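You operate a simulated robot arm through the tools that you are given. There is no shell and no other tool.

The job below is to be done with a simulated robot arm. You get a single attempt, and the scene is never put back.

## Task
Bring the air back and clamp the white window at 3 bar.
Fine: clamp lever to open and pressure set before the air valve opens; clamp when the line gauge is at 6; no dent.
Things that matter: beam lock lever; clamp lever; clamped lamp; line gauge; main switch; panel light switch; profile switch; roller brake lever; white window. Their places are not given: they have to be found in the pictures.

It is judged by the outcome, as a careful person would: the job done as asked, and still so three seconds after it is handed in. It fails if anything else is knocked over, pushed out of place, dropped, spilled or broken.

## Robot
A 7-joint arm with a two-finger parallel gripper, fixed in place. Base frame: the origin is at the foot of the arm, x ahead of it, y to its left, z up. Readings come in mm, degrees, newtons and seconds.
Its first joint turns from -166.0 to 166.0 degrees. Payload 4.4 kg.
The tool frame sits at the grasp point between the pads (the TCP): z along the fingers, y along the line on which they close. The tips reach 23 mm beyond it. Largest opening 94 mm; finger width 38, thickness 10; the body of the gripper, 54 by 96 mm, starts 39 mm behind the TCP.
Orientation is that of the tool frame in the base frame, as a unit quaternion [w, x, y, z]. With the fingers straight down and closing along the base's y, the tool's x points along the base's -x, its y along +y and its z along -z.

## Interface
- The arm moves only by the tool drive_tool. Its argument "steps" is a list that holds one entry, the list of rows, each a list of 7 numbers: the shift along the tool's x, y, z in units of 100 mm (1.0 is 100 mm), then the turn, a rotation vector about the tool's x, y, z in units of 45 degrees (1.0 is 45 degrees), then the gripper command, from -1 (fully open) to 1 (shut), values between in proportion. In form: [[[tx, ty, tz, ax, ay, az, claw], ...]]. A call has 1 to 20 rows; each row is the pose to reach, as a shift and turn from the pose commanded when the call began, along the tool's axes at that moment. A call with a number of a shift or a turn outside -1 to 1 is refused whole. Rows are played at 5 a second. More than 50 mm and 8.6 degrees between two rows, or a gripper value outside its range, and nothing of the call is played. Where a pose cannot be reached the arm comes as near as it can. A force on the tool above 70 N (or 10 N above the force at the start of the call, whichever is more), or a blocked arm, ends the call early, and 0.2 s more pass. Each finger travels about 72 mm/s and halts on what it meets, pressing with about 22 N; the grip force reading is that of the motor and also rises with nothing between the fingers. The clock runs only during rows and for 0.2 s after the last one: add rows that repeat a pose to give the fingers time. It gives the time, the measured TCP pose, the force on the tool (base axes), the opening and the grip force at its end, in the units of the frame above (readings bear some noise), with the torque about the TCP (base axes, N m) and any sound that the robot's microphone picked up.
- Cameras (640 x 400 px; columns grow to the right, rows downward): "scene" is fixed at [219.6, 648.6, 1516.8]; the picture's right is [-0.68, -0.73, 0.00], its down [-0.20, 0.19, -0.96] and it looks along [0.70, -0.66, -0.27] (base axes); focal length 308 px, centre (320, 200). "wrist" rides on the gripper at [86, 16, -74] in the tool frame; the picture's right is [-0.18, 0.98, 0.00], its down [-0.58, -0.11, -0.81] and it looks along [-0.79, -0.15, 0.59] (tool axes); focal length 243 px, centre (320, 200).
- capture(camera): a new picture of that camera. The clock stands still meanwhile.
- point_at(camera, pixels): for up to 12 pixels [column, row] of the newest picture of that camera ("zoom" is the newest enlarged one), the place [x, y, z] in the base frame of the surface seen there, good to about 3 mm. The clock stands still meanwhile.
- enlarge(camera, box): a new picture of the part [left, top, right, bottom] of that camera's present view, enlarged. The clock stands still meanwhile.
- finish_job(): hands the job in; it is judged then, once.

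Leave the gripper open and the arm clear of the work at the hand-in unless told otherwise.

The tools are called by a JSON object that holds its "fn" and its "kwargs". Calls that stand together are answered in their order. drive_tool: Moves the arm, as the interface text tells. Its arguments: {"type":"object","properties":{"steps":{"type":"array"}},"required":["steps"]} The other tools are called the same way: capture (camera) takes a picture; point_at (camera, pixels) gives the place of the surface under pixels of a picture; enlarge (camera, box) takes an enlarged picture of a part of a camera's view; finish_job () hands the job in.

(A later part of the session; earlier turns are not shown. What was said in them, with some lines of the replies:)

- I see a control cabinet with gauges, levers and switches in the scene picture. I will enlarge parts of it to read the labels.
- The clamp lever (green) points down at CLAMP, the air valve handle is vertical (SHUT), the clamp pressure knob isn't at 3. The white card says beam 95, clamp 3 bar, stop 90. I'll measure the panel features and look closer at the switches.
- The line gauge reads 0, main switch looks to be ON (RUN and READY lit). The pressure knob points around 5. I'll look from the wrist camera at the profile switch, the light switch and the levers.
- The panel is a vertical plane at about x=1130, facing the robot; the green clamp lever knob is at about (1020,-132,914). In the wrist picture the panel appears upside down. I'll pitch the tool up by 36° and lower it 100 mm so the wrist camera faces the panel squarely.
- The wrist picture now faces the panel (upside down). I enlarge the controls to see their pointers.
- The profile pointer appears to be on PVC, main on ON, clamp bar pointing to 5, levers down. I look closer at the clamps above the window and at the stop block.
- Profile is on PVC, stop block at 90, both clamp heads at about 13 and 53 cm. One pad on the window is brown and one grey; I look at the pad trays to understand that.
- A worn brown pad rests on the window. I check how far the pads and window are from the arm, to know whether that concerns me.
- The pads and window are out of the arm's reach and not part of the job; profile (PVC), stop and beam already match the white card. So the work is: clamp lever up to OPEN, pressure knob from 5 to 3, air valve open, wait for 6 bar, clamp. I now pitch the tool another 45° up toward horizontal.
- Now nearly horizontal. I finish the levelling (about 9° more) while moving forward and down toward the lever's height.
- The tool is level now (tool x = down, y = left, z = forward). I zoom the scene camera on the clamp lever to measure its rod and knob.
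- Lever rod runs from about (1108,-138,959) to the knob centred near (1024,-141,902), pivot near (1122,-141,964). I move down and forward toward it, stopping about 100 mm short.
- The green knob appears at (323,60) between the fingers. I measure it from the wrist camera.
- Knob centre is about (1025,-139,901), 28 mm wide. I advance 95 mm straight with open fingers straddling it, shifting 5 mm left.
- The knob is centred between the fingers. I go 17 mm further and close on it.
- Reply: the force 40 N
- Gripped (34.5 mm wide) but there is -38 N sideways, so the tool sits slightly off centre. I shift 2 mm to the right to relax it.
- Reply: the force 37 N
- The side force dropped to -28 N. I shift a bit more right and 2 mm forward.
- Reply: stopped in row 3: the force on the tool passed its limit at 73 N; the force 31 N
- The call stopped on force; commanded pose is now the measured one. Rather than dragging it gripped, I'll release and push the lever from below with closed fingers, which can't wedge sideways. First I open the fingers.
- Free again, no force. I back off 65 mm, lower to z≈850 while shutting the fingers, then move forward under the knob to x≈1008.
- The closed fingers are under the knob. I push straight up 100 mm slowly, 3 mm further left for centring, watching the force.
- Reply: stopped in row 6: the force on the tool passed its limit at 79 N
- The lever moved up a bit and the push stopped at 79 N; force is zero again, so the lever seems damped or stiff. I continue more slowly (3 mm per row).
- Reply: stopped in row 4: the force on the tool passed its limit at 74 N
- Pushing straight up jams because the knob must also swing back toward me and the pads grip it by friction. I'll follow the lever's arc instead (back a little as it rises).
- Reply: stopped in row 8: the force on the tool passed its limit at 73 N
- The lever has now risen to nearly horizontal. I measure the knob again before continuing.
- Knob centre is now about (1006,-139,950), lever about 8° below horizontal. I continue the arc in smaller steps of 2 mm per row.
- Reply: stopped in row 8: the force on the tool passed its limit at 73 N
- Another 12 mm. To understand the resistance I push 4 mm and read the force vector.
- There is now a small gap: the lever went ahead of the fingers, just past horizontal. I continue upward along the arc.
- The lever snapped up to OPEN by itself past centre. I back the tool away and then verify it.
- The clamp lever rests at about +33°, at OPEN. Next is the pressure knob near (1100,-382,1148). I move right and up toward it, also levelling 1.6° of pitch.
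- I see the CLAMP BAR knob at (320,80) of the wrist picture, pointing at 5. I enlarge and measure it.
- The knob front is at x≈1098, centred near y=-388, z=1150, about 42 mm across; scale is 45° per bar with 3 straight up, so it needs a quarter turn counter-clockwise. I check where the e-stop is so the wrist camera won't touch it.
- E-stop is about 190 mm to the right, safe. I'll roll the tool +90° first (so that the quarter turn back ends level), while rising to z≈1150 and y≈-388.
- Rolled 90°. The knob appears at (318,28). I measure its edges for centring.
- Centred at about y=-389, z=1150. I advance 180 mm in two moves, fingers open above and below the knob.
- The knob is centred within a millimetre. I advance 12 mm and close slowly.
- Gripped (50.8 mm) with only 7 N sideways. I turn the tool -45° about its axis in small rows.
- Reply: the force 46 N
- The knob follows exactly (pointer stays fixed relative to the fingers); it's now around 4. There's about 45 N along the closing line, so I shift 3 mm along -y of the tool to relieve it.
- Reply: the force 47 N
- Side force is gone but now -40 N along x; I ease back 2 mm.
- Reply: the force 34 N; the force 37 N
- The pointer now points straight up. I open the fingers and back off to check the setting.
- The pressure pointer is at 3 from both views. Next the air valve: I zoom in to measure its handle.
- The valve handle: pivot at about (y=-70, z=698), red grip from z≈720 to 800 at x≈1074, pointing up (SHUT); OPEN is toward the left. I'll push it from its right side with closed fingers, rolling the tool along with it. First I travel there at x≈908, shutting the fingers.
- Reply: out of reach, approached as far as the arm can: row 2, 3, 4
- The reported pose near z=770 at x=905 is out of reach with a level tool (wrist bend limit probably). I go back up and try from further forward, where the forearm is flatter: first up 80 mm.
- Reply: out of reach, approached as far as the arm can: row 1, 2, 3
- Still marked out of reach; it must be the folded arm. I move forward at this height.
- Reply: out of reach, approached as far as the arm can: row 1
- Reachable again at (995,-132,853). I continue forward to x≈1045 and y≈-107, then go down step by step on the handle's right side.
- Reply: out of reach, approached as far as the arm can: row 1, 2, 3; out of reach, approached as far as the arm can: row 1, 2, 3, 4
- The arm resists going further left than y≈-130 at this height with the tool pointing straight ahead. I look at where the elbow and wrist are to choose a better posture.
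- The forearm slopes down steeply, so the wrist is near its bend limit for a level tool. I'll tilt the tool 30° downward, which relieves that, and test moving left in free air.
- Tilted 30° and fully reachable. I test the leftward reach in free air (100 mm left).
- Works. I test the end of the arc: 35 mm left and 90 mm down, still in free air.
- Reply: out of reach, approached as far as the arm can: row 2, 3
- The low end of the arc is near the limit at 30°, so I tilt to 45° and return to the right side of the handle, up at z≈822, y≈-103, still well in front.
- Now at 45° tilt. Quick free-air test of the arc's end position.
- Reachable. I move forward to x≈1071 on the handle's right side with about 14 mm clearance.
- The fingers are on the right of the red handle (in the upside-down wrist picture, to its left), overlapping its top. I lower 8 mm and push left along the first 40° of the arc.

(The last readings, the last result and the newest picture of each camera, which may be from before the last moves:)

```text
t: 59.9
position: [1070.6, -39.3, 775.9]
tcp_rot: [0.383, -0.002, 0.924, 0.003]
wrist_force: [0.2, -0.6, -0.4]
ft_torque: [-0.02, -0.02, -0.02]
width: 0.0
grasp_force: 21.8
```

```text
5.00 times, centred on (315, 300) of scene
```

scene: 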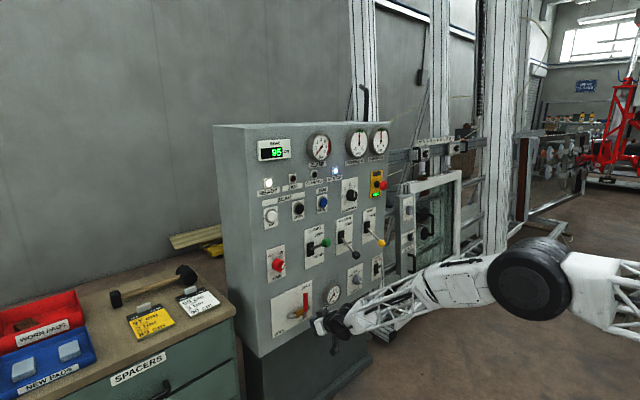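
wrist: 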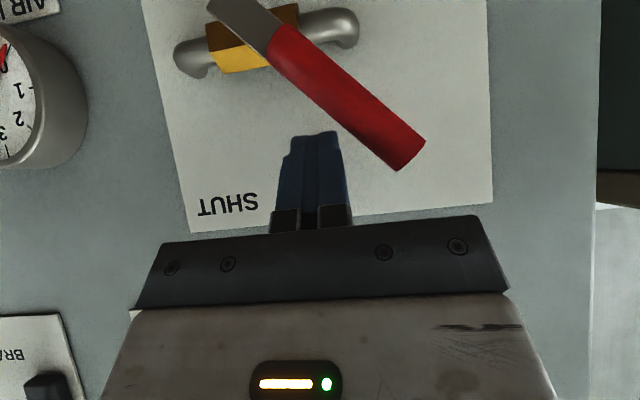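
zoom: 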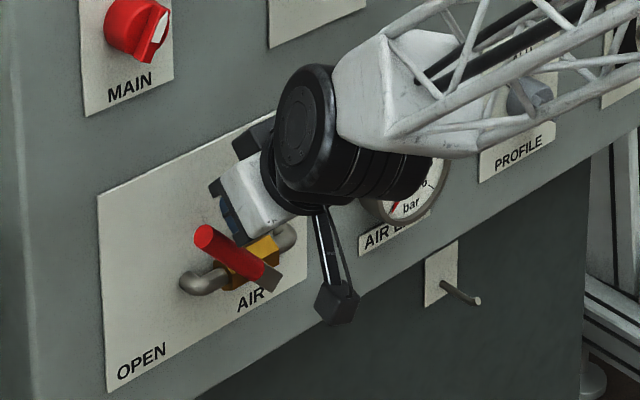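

The handle follows well, now about 45° over. I continue the arc to 90°.

{"fn": "drive_tool", "kwargs": {"steps": [[[0.026, 0.05, 0.026, 0, 0, 0, 1], [0.053, 0.097, 0.053, 0, 0, 0, 1], [0.085, 0.14, 0.085, 0, 0, 0, 1], [0.117, 0.18, 0.117, 0, 0, 0, 1], [0.154, 0.215, 0.154, 0, 0, 0, 1], [0.191, 0.246, 0.191, 0, 0, 0, 1], [0.23, 0.27, 0.23, 0, 0, 0, 1], [0.271, 0.292, 0.271, 0, 0, 0, 1], [0.313, 0.306, 0.313, 0, 0, 0, 1], [0.356, 0.319, 0.356, 0, 0, 0, 1], [0.356, 0.319, 0.356, 0, 0, 0, 1]]]}}

{"fn": "capture", "kwargs": {"camera": "wrist"}}

{"fn": "enlarge", "kwargs": {"camera": "scene", "box": [265, 260, 365, 340]}}

```text
t: 62.3
position: [1071.3, -9.4, 729.1]
tcp_rot: [0.384, -0.002, 0.923, 0.002]
wrist_force: [-1.5, -2.4, 12.4]
ft_torque: [-0.1, 0.0, 0.17]
width: 0.0
grasp_force: 21.9
```

```text
taken
```

wrist: 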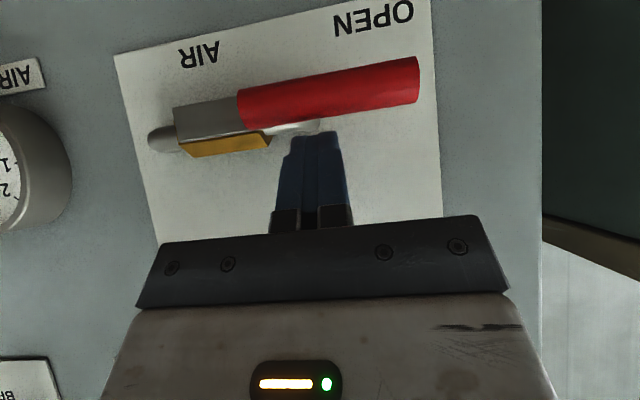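

```text
5.00 times, centred on (315, 300) of scene
```

zoom: 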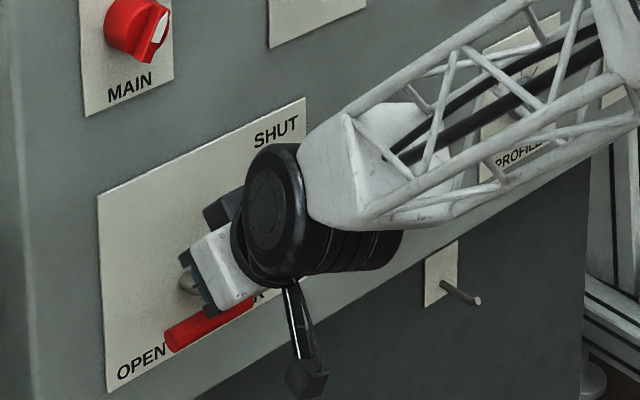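

The handle lies horizontal at OPEN and the fingers feel 12 N, likely its end stop. I nudge 2 mm more to be sure, then lift away and back off.

{"fn": "drive_tool", "kwargs": {"steps": [[[0.014, 0, 0.014, 0, 0, 0, 1], [0.014, 0, 0.014, 0, 0, 0, 1]]]}}

{"fn": "drive_tool", "kwargs": {"steps": [[[-0.1, 0, -0.1, 0, 0, 0, 1], [-0.1, 0, -0.35, 0, 0, 0, 1], [-0.1, 0, -0.7, 0, 0, 0, 1], [-0.2, 0, -1.0, 0, 0, 0, 1], [-0.2, 0, -1.0, 0, 0, 0, 1]]]}}

{"fn": "capture", "kwargs": {"camera": "scene"}}

{"fn": "capture", "kwargs": {"camera": "wrist"}}

```text
t: 62.9
position: [1070.6, -8.0, 727.6]
tcp_rot: [0.384, -0.002, 0.923, 0.002]
wrist_force: [-5.7, -2.1, 35.5]
ft_torque: [-0.08, 0.05, -0.38]
width: 0.0
grasp_force: 22.2
```

```text
t: 64.1
position: [1011.1, -10.1, 811.3]
tcp_rot: [0.383, -0.003, 0.924, 0.003]
wrist_force: [0.0, 0.2, 1.3]
ft_torque: [0.01, -0.02, -0.01]
width: 0.0
grasp_force: 21.6
```

```text
taken
```

scene: 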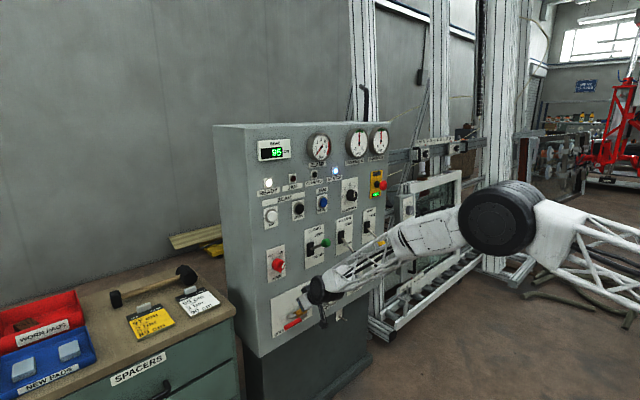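

```text
taken
```

wrist: 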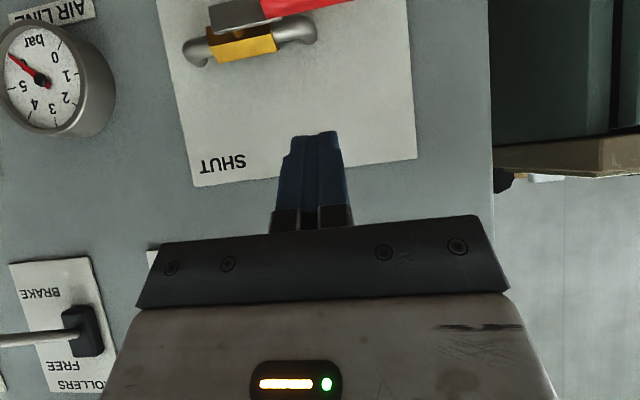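

The valve is open and the line gauge has already risen. I enlarge the gauge and handle.

{"fn": "enlarge", "kwargs": {"camera": "wrist", "box": [0, 10, 120, 140]}}

{"fn": "enlarge", "kwargs": {"camera": "wrist", "box": [150, 0, 430, 190]}}

{"fn": "enlarge", "kwargs": {"camera": "scene", "box": [240, 120, 400, 220]}}

```text
3.08 times, centred on (60, 75) of wrist
```

zoom: 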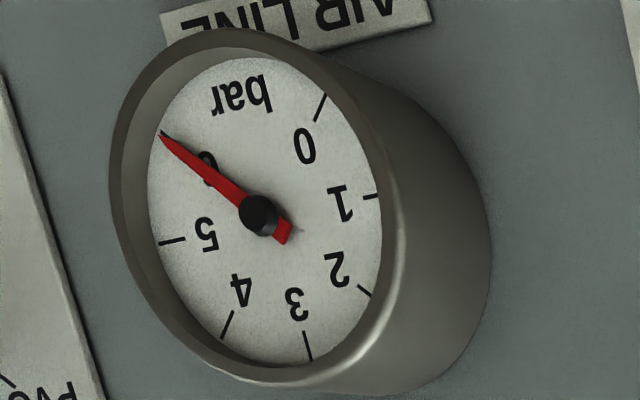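

```text
2.11 times, centred on (290, 95) of wrist
```

zoom: 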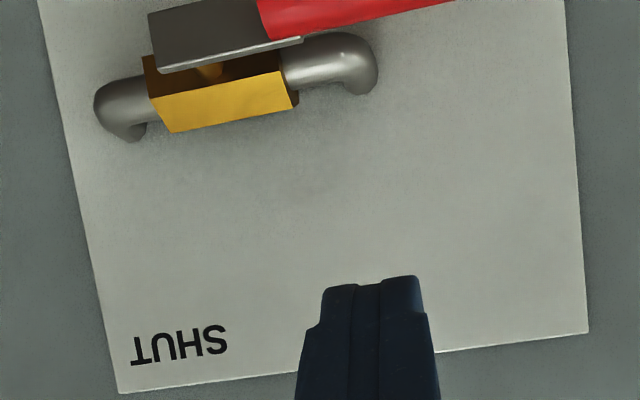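

```text
4.00 times, centred on (320, 170) of scene
```

zoom: 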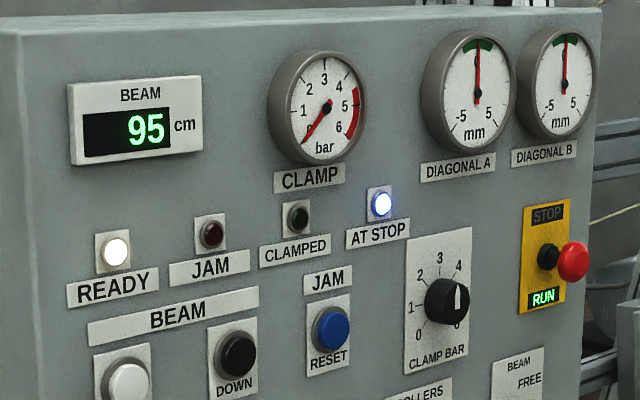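

The line gauge is at 6 and the clamp lever is still at OPEN, clamp pressure gauge at 0. I now move back and up toward the clamp lever, keeping the tilt at first.

{"fn": "drive_tool", "kwargs": {"steps": [[[0.05, -0.2, -0.33, 0, 0, 0, 1], [0.1, -0.4, -0.66, 0, 0, 0, 1], [0.14, -0.6, -0.99, 0, 0, 0, 1], [0.14, -0.6, -0.99, 0, 0, 0, 1]]]}}

{"fn": "drive_tool", "kwargs": {"steps": [[[-0.24, -0.23, -0.24, 0, -0.17, 0, 1], [-0.48, -0.46, -0.48, 0, -0.34, 0, 1], [-0.7, -0.69, -0.7, 0, -0.5, 0, 1], [-0.7, -0.69, -0.7, 0, -0.5, 0, 1]]]}}

```text
t: 65.1
position: [930.7, -71.1, 871.8]
tcp_rot: [0.382, -0.002, 0.924, 0.002]
wrist_force: [-0.5, -0.1, 0.8]
ft_torque: [-0.01, 0.02, -0.02]
width: 0.0
grasp_force: 21.9
```

```text
t: 66.1
position: [932.2, -143.0, 970.9]
tcp_rot: [0.554, -0.005, 0.832, -0.001]
wrist_force: [-1.4, 0.1, 0.4]
ft_torque: [0.02, 0.02, -0.04]
width: 0.0
grasp_force: 22.1
```

{"fn": "drive_tool", "kwargs": {"steps": [[[-0.31, 0.02, -0.13, 0, -0.17, 0, 1], [-0.62, 0.03, -0.26, 0, -0.34, 0, 1], [-0.92, 0.04, -0.386, 0, -0.505, 0, 1], [-0.92, 0.04, -0.386, 0, -0.505, 0, 1]]]}}

{"fn": "enlarge", "kwargs": {"camera": "scene", "box": [290, 190, 390, 280]}}

{"fn": "enlarge", "kwargs": {"camera": "scene", "box": [265, 270, 365, 340]}}

```text
t: 67.1
position: [931.8, -135.6, 1066.3]
tcp_rot: [0.709, -0.001, 0.705, 0.003]
wrist_force: [-0.2, -0.5, 0.5]
ft_torque: [-0.01, 0.02, 0.0]
width: 0.0
grasp_force: 21.9
```

```text
4.44 times, centred on (340, 235) of scene
```

zoom: 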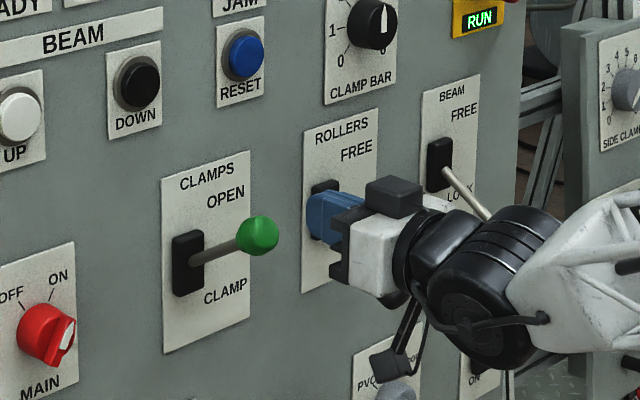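

```text
5.71 times, centred on (315, 305) of scene
```

zoom: 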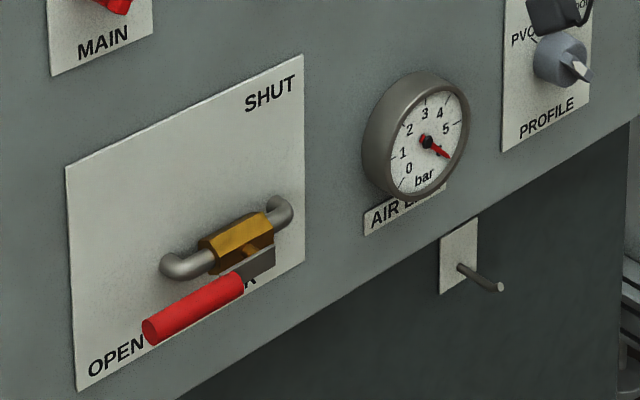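

Line gauge at 6, valve on OPEN. I move forward above the green knob (x≈1022, z≈1072), with the fingers shut.

{"fn": "drive_tool", "kwargs": {"steps": [[[-0.06, -0.02, 0.3, 0, 0, 0, 1], [-0.06, -0.03, 0.6, 0, 0, 0, 1], [-0.06, -0.03, 0.9, 0, 0, 0, 1], [-0.06, -0.03, 0.9, 0, 0, 0, 1]]]}}

{"fn": "enlarge", "kwargs": {"camera": "scene", "box": [290, 190, 390, 280]}}

{"fn": "capture", "kwargs": {"camera": "wrist"}}

```text
t: 68.1
position: [1021.8, -135.8, 1076.0]
tcp_rot: [0.709, -0.001, 0.706, 0.003]
wrist_force: [0.6, 0.6, -0.1]
ft_torque: [0.0, -0.01, 0.02]
width: 0.2
grasp_force: 22.0
```

```text
4.44 times, centred on (340, 235) of scene
```

zoom: 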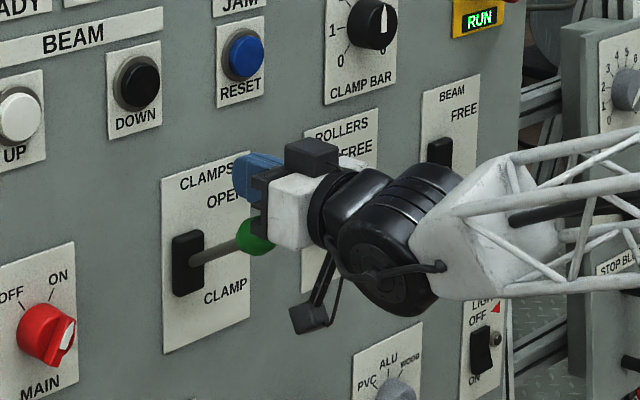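

```text
taken
```

wrist: 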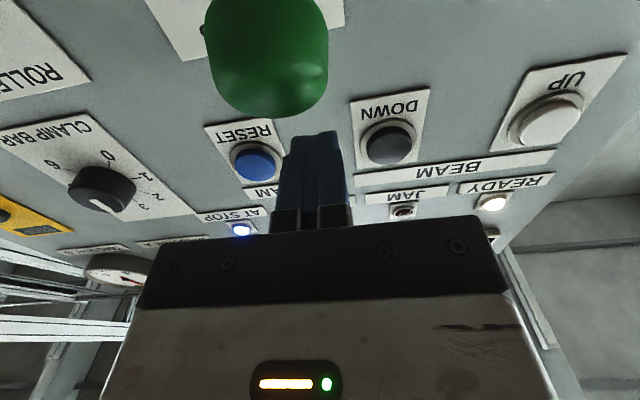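

The knob is about 5 mm to the right of the fingers' centre; I correct 4 mm to the right, lower onto it and follow the lever's arc (with the rolling contact included) down toward horizontal.

{"fn": "drive_tool", "kwargs": {"steps": [[[0.1, -0.05, 0, 0, 0, 0, 1], [0.19, -0.05, 0, 0, 0, 0, 1], [0.244, -0.05, -0.026, 0, 0, 0, 1], [0.279, -0.05, -0.051, 0, 0, 0, 1], [0.315, -0.05, -0.074, 0, 0, 0, 1], [0.352, -0.05, -0.096, 0, 0, 0, 1], [0.389, -0.05, -0.117, 0, 0, 0, 1], [0.426, -0.05, -0.137, 0, 0, 0, 1], [0.464, -0.05, -0.155, 0, 0, 0, 1], [0.502, -0.05, -0.172, 0, 0, 0, 1], [0.541, -0.05, -0.188, 0, 0, 0, 1], [0.58, -0.05, -0.202, 0, 0, 0, 1], [0.62, -0.05, -0.215, 0, 0, 0, 1], [0.659, -0.05, -0.226, 0, 0, 0, 1], [0.659, -0.05, -0.226, 0, 0, 0, 1]]]}}

{"fn": "enlarge", "kwargs": {"camera": "scene", "box": [290, 190, 390, 280]}}

```text
t: 71.3
position: [1002.3, -142.6, 1009.6]
tcp_rot: [0.709, -0.001, 0.706, 0.003]
wrist_force: [0.6, 0.8, 0.2]
ft_torque: [0.01, 0.04, 0.02]
width: 0.2
grasp_force: 22.3
```

```text
4.44 times, centred on (340, 235) of scene
```

zoom: 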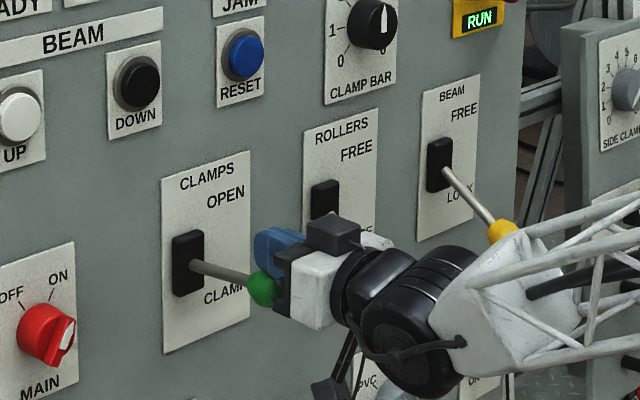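

No resistance so far. I measure the knob and rod.

{"fn": "point_at", "kwargs": {"camera": "zoom", "pixels": [[258, 290], [265, 275], [240, 276], [215, 268], [280, 240], [285, 265]]}}

{"fn": "capture", "kwargs": {"camera": "wrist"}}

```text
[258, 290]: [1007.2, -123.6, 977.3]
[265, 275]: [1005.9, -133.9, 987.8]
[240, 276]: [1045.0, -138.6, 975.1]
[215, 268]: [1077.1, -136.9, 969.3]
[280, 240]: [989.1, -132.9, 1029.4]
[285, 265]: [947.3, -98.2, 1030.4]
```

```text
taken
```

wrist: 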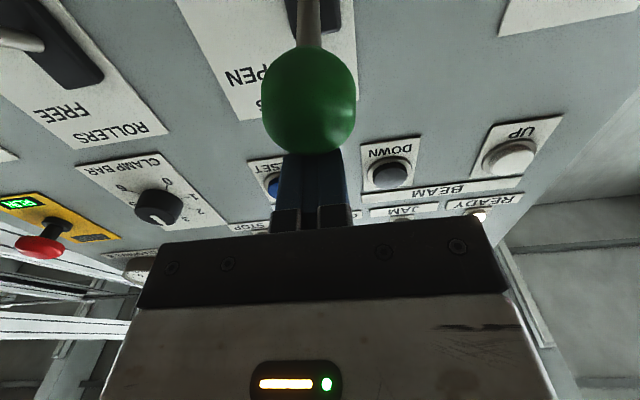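

The lever is about 8° above horizontal. The line gauge was at 6; I continue the arc down past centre so it snaps to CLAMP.

{"fn": "drive_tool", "kwargs": {"steps": [[[0.04, 0, -0.011, 0, 0, 0, 1], [0.08, 0, -0.019, 0, 0, 0, 1], [0.12, 0, -0.027, 0, 0, 0, 1], [0.16, 0, -0.033, 0, 0, 0, 1], [0.2, 0, -0.037, 0, 0, 0, 1], [0.24, 0, -0.04, 0, 0, 0, 1], [0.28, 0, -0.042, 0, 0, 0, 1], [0.32, 0, -0.043, 0, 0, 0, 1], [0.36, 0, -0.042, 0, 0, 0, 1], [0.4, 0, -0.039, 0, 0, 0, 1], [0.4, 0, -0.039, 0, 0, 0, 1]]]}}

{"fn": "enlarge", "kwargs": {"camera": "scene", "box": [290, 190, 390, 280]}}

{"fn": "enlarge", "kwargs": {"camera": "scene", "box": [240, 120, 400, 220]}}

```text
t: 73.7
position: [998.6, -141.8, 969.3]
tcp_rot: [0.708, -0.001, 0.706, 0.002]
wrist_force: [-0.4, 0.4, -0.1]
ft_torque: [0.01, 0.02, 0.0]
width: 0.0
grasp_force: 22.0
```

```text
4.44 times, centred on (340, 235) of scene
```

zoom: 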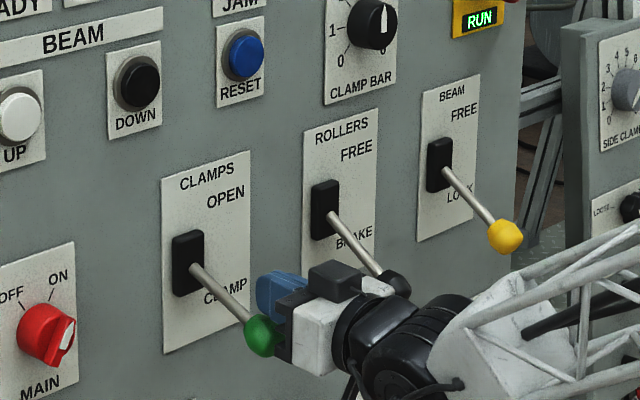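

```text
4.00 times, centred on (320, 170) of scene
```

zoom: 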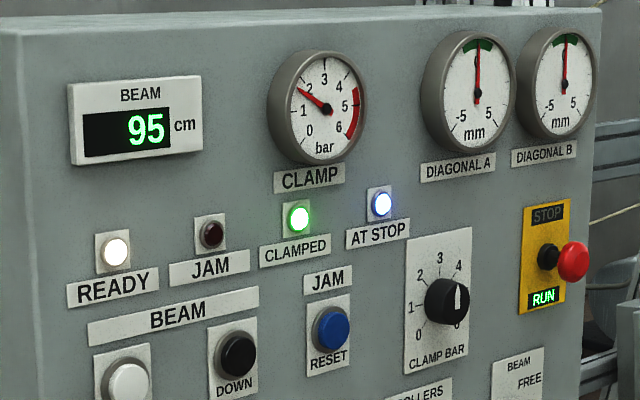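

The lever snapped down to CLAMP, the CLAMPED lamp is green and the clamp gauge is rising (about 1.7). I back off straight and let time pass.

{"fn": "drive_tool", "kwargs": {"steps": [[[0, 0, -0.3, 0, 0, 0, 1], [0, 0, -0.6, 0, 0, 0, 1], [0, 0, -0.95, 0, 0, 0, 0], [0, 0, -0.95, 0, 0, 0, -1], [0, 0, -0.95, 0, 0, 0, -1], [0, 0, -0.95, 0, 0, 0, -1], [0, 0, -0.95, 0, 0, 0, -1]]]}}

{"fn": "capture", "kwargs": {"camera": "scene"}}

{"fn": "enlarge", "kwargs": {"camera": "scene", "box": [240, 120, 400, 220]}}

{"fn": "enlarge", "kwargs": {"camera": "scene", "box": [290, 190, 390, 280]}}

{"fn": "enlarge", "kwargs": {"camera": "scene", "box": [400, 130, 480, 200]}}

{"fn": "enlarge", "kwargs": {"camera": "scene", "box": [265, 270, 365, 340]}}

```text
t: 75.3
position: [904.5, -139.7, 968.6]
tcp_rot: [0.709, -0.001, 0.706, 0.002]
wrist_force: [0.2, 0.1, 0.2]
ft_torque: [-0.01, 0.01, 0.0]
width: 93.9
grasp_force: 0.1
```

```text
taken
```

scene: 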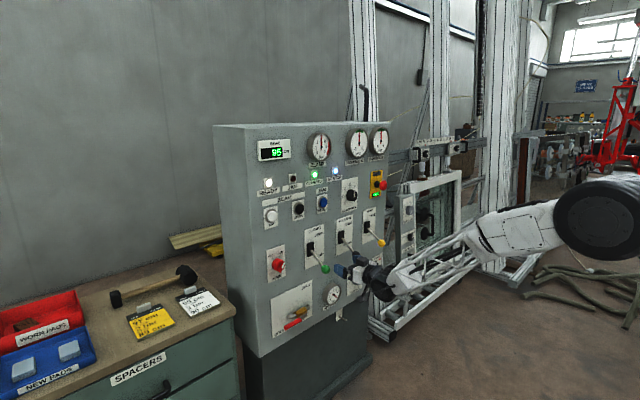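

```text
4.00 times, centred on (320, 170) of scene
```

zoom: 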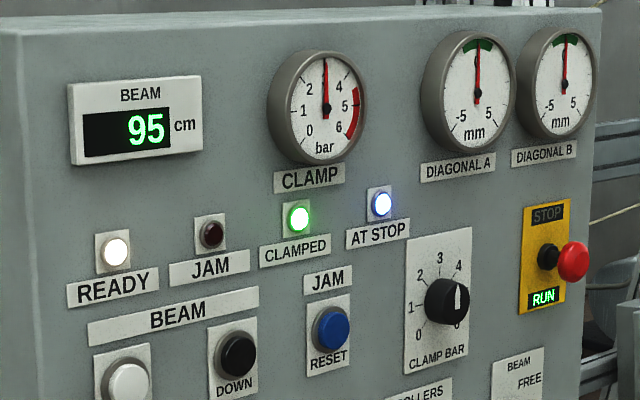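

```text
4.44 times, centred on (340, 235) of scene
```

zoom: 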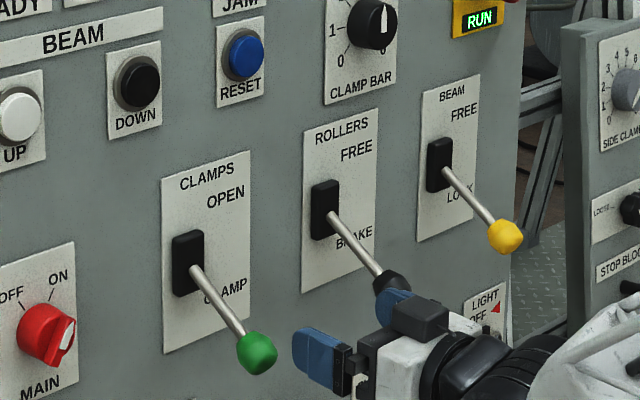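

```text
5.71 times, centred on (440, 165) of scene
```

zoom: 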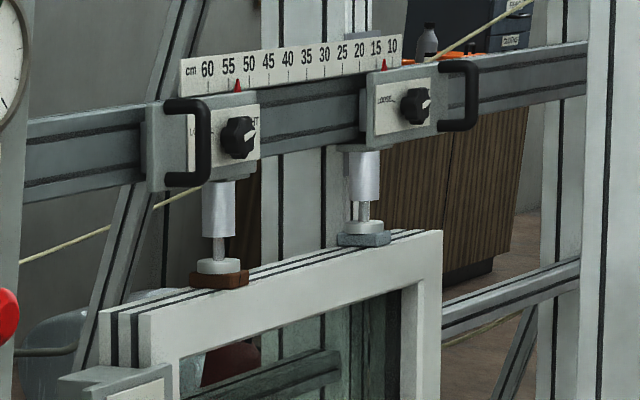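

```text
5.71 times, centred on (315, 305) of scene
```

zoom: 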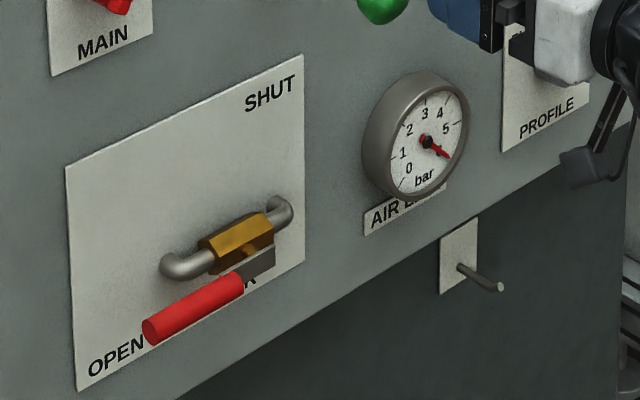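

Clamp gauge stands at 3, CLAMPED lamp green, line at 6, both clamp feet are on the window. I draw the arm further back with the gripper open, let it settle, and check once more.

{"fn": "drive_tool", "kwargs": {"steps": [[[-0.2, 0, -0.3, 0, 0, 0, -1], [-0.4, 0, -0.6, 0, 0, 0, -1], [-0.6, 0, -0.9, 0, 0, 0, -1], [-0.6, 0, -0.9, 0, 0, 0, -1], [-0.6, 0, -0.9, 0, 0, 0, -1], [-0.6, 0, -0.9, 0, 0, 0, -1], [-0.6, 0, -0.9, 0, 0, 0, -1], [-0.6, 0, -0.9, 0, 0, 0, -1]]]}}

{"fn": "enlarge", "kwargs": {"camera": "scene", "box": [300, 125, 345, 190]}}

{"fn": "enlarge", "kwargs": {"camera": "scene", "box": [240, 190, 400, 340]}}

{"fn": "enlarge", "kwargs": {"camera": "scene", "box": [395, 150, 475, 280]}}

{"fn": "capture", "kwargs": {"camera": "scene"}}

```text
t: 77.1
position: [812.1, -144.2, 1027.3]
tcp_rot: [0.709, -0.001, 0.705, 0.004]
wrist_force: [0.8, -0.4, -0.3]
ft_torque: [0.01, 0.04, 0.0]
width: 94.1
grasp_force: 0.1
```

```text
6.15 times, centred on (322, 158) of scene
```

zoom: 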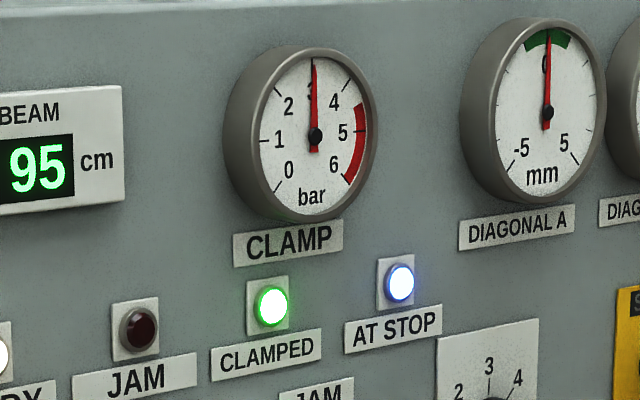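

```text
2.67 times, centred on (320, 265) of scene
```

zoom: 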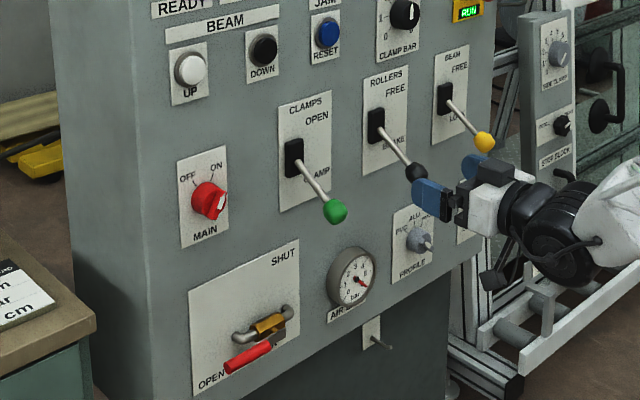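

```text
3.08 times, centred on (435, 215) of scene
```

zoom: 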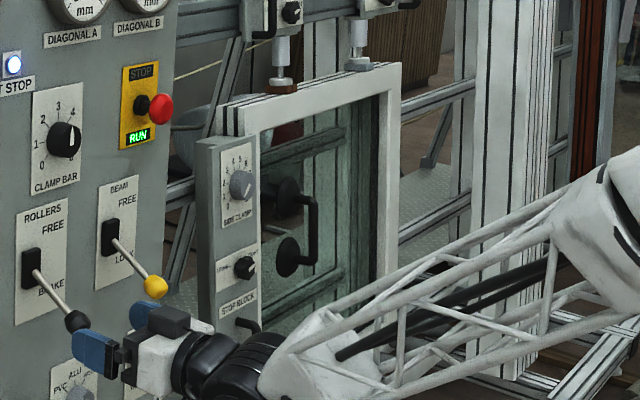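

```text
taken
```

scene: 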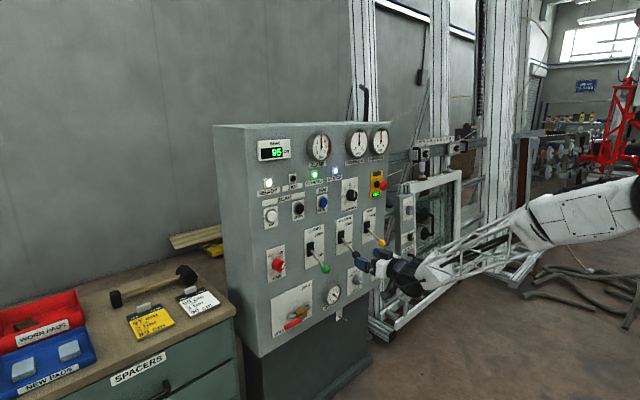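

The clamp gauge sits at 3, CLAMPED is lit, JAM is dark, and the line gauge is at 6. The diagonals are at 0. Roller brake, beam lock, main, profile and light switches are as they were. The arm is clear and the gripper is open. I now hand the job in.

{"fn": "finish_job", "kwargs": {}}

```text
The job is handed in.
```

The air is back on and the white window is clamped at 3 bar. I handed it in with the CLAMPED lamp lit and the arm clear with the gripper open.

- **Order:** I set the clamp lever to OPEN, then turned the pressure knob from 5 to 3, and only then opened the air valve. I pushed the lever to CLAMP once the line gauge read 6.
- **Final state:** The clamp gauge reads 3, the line gauge reads 6, and both diagonal gauges read 0. The JAM lamp is off.
- **Left alone:** I didn't touch the main switch, panel light switch, profile switch (on PVC), roller brake or beam lock. They looked unchanged in the last pictures.
- **Dent:** I saw no dent in the pictures, but I only had a distant view of the window.
- **Worn pad:** One of the two clamps presses on a worn brown pad. It was there at the start, and I left it because it was out of the arm's reach. There are new pads in the blue tray.
- **Force stops:** My first attempts at the clamp lever hit the 70 N force limit a few times before I followed its swing. The lever then moved normally in both directions.
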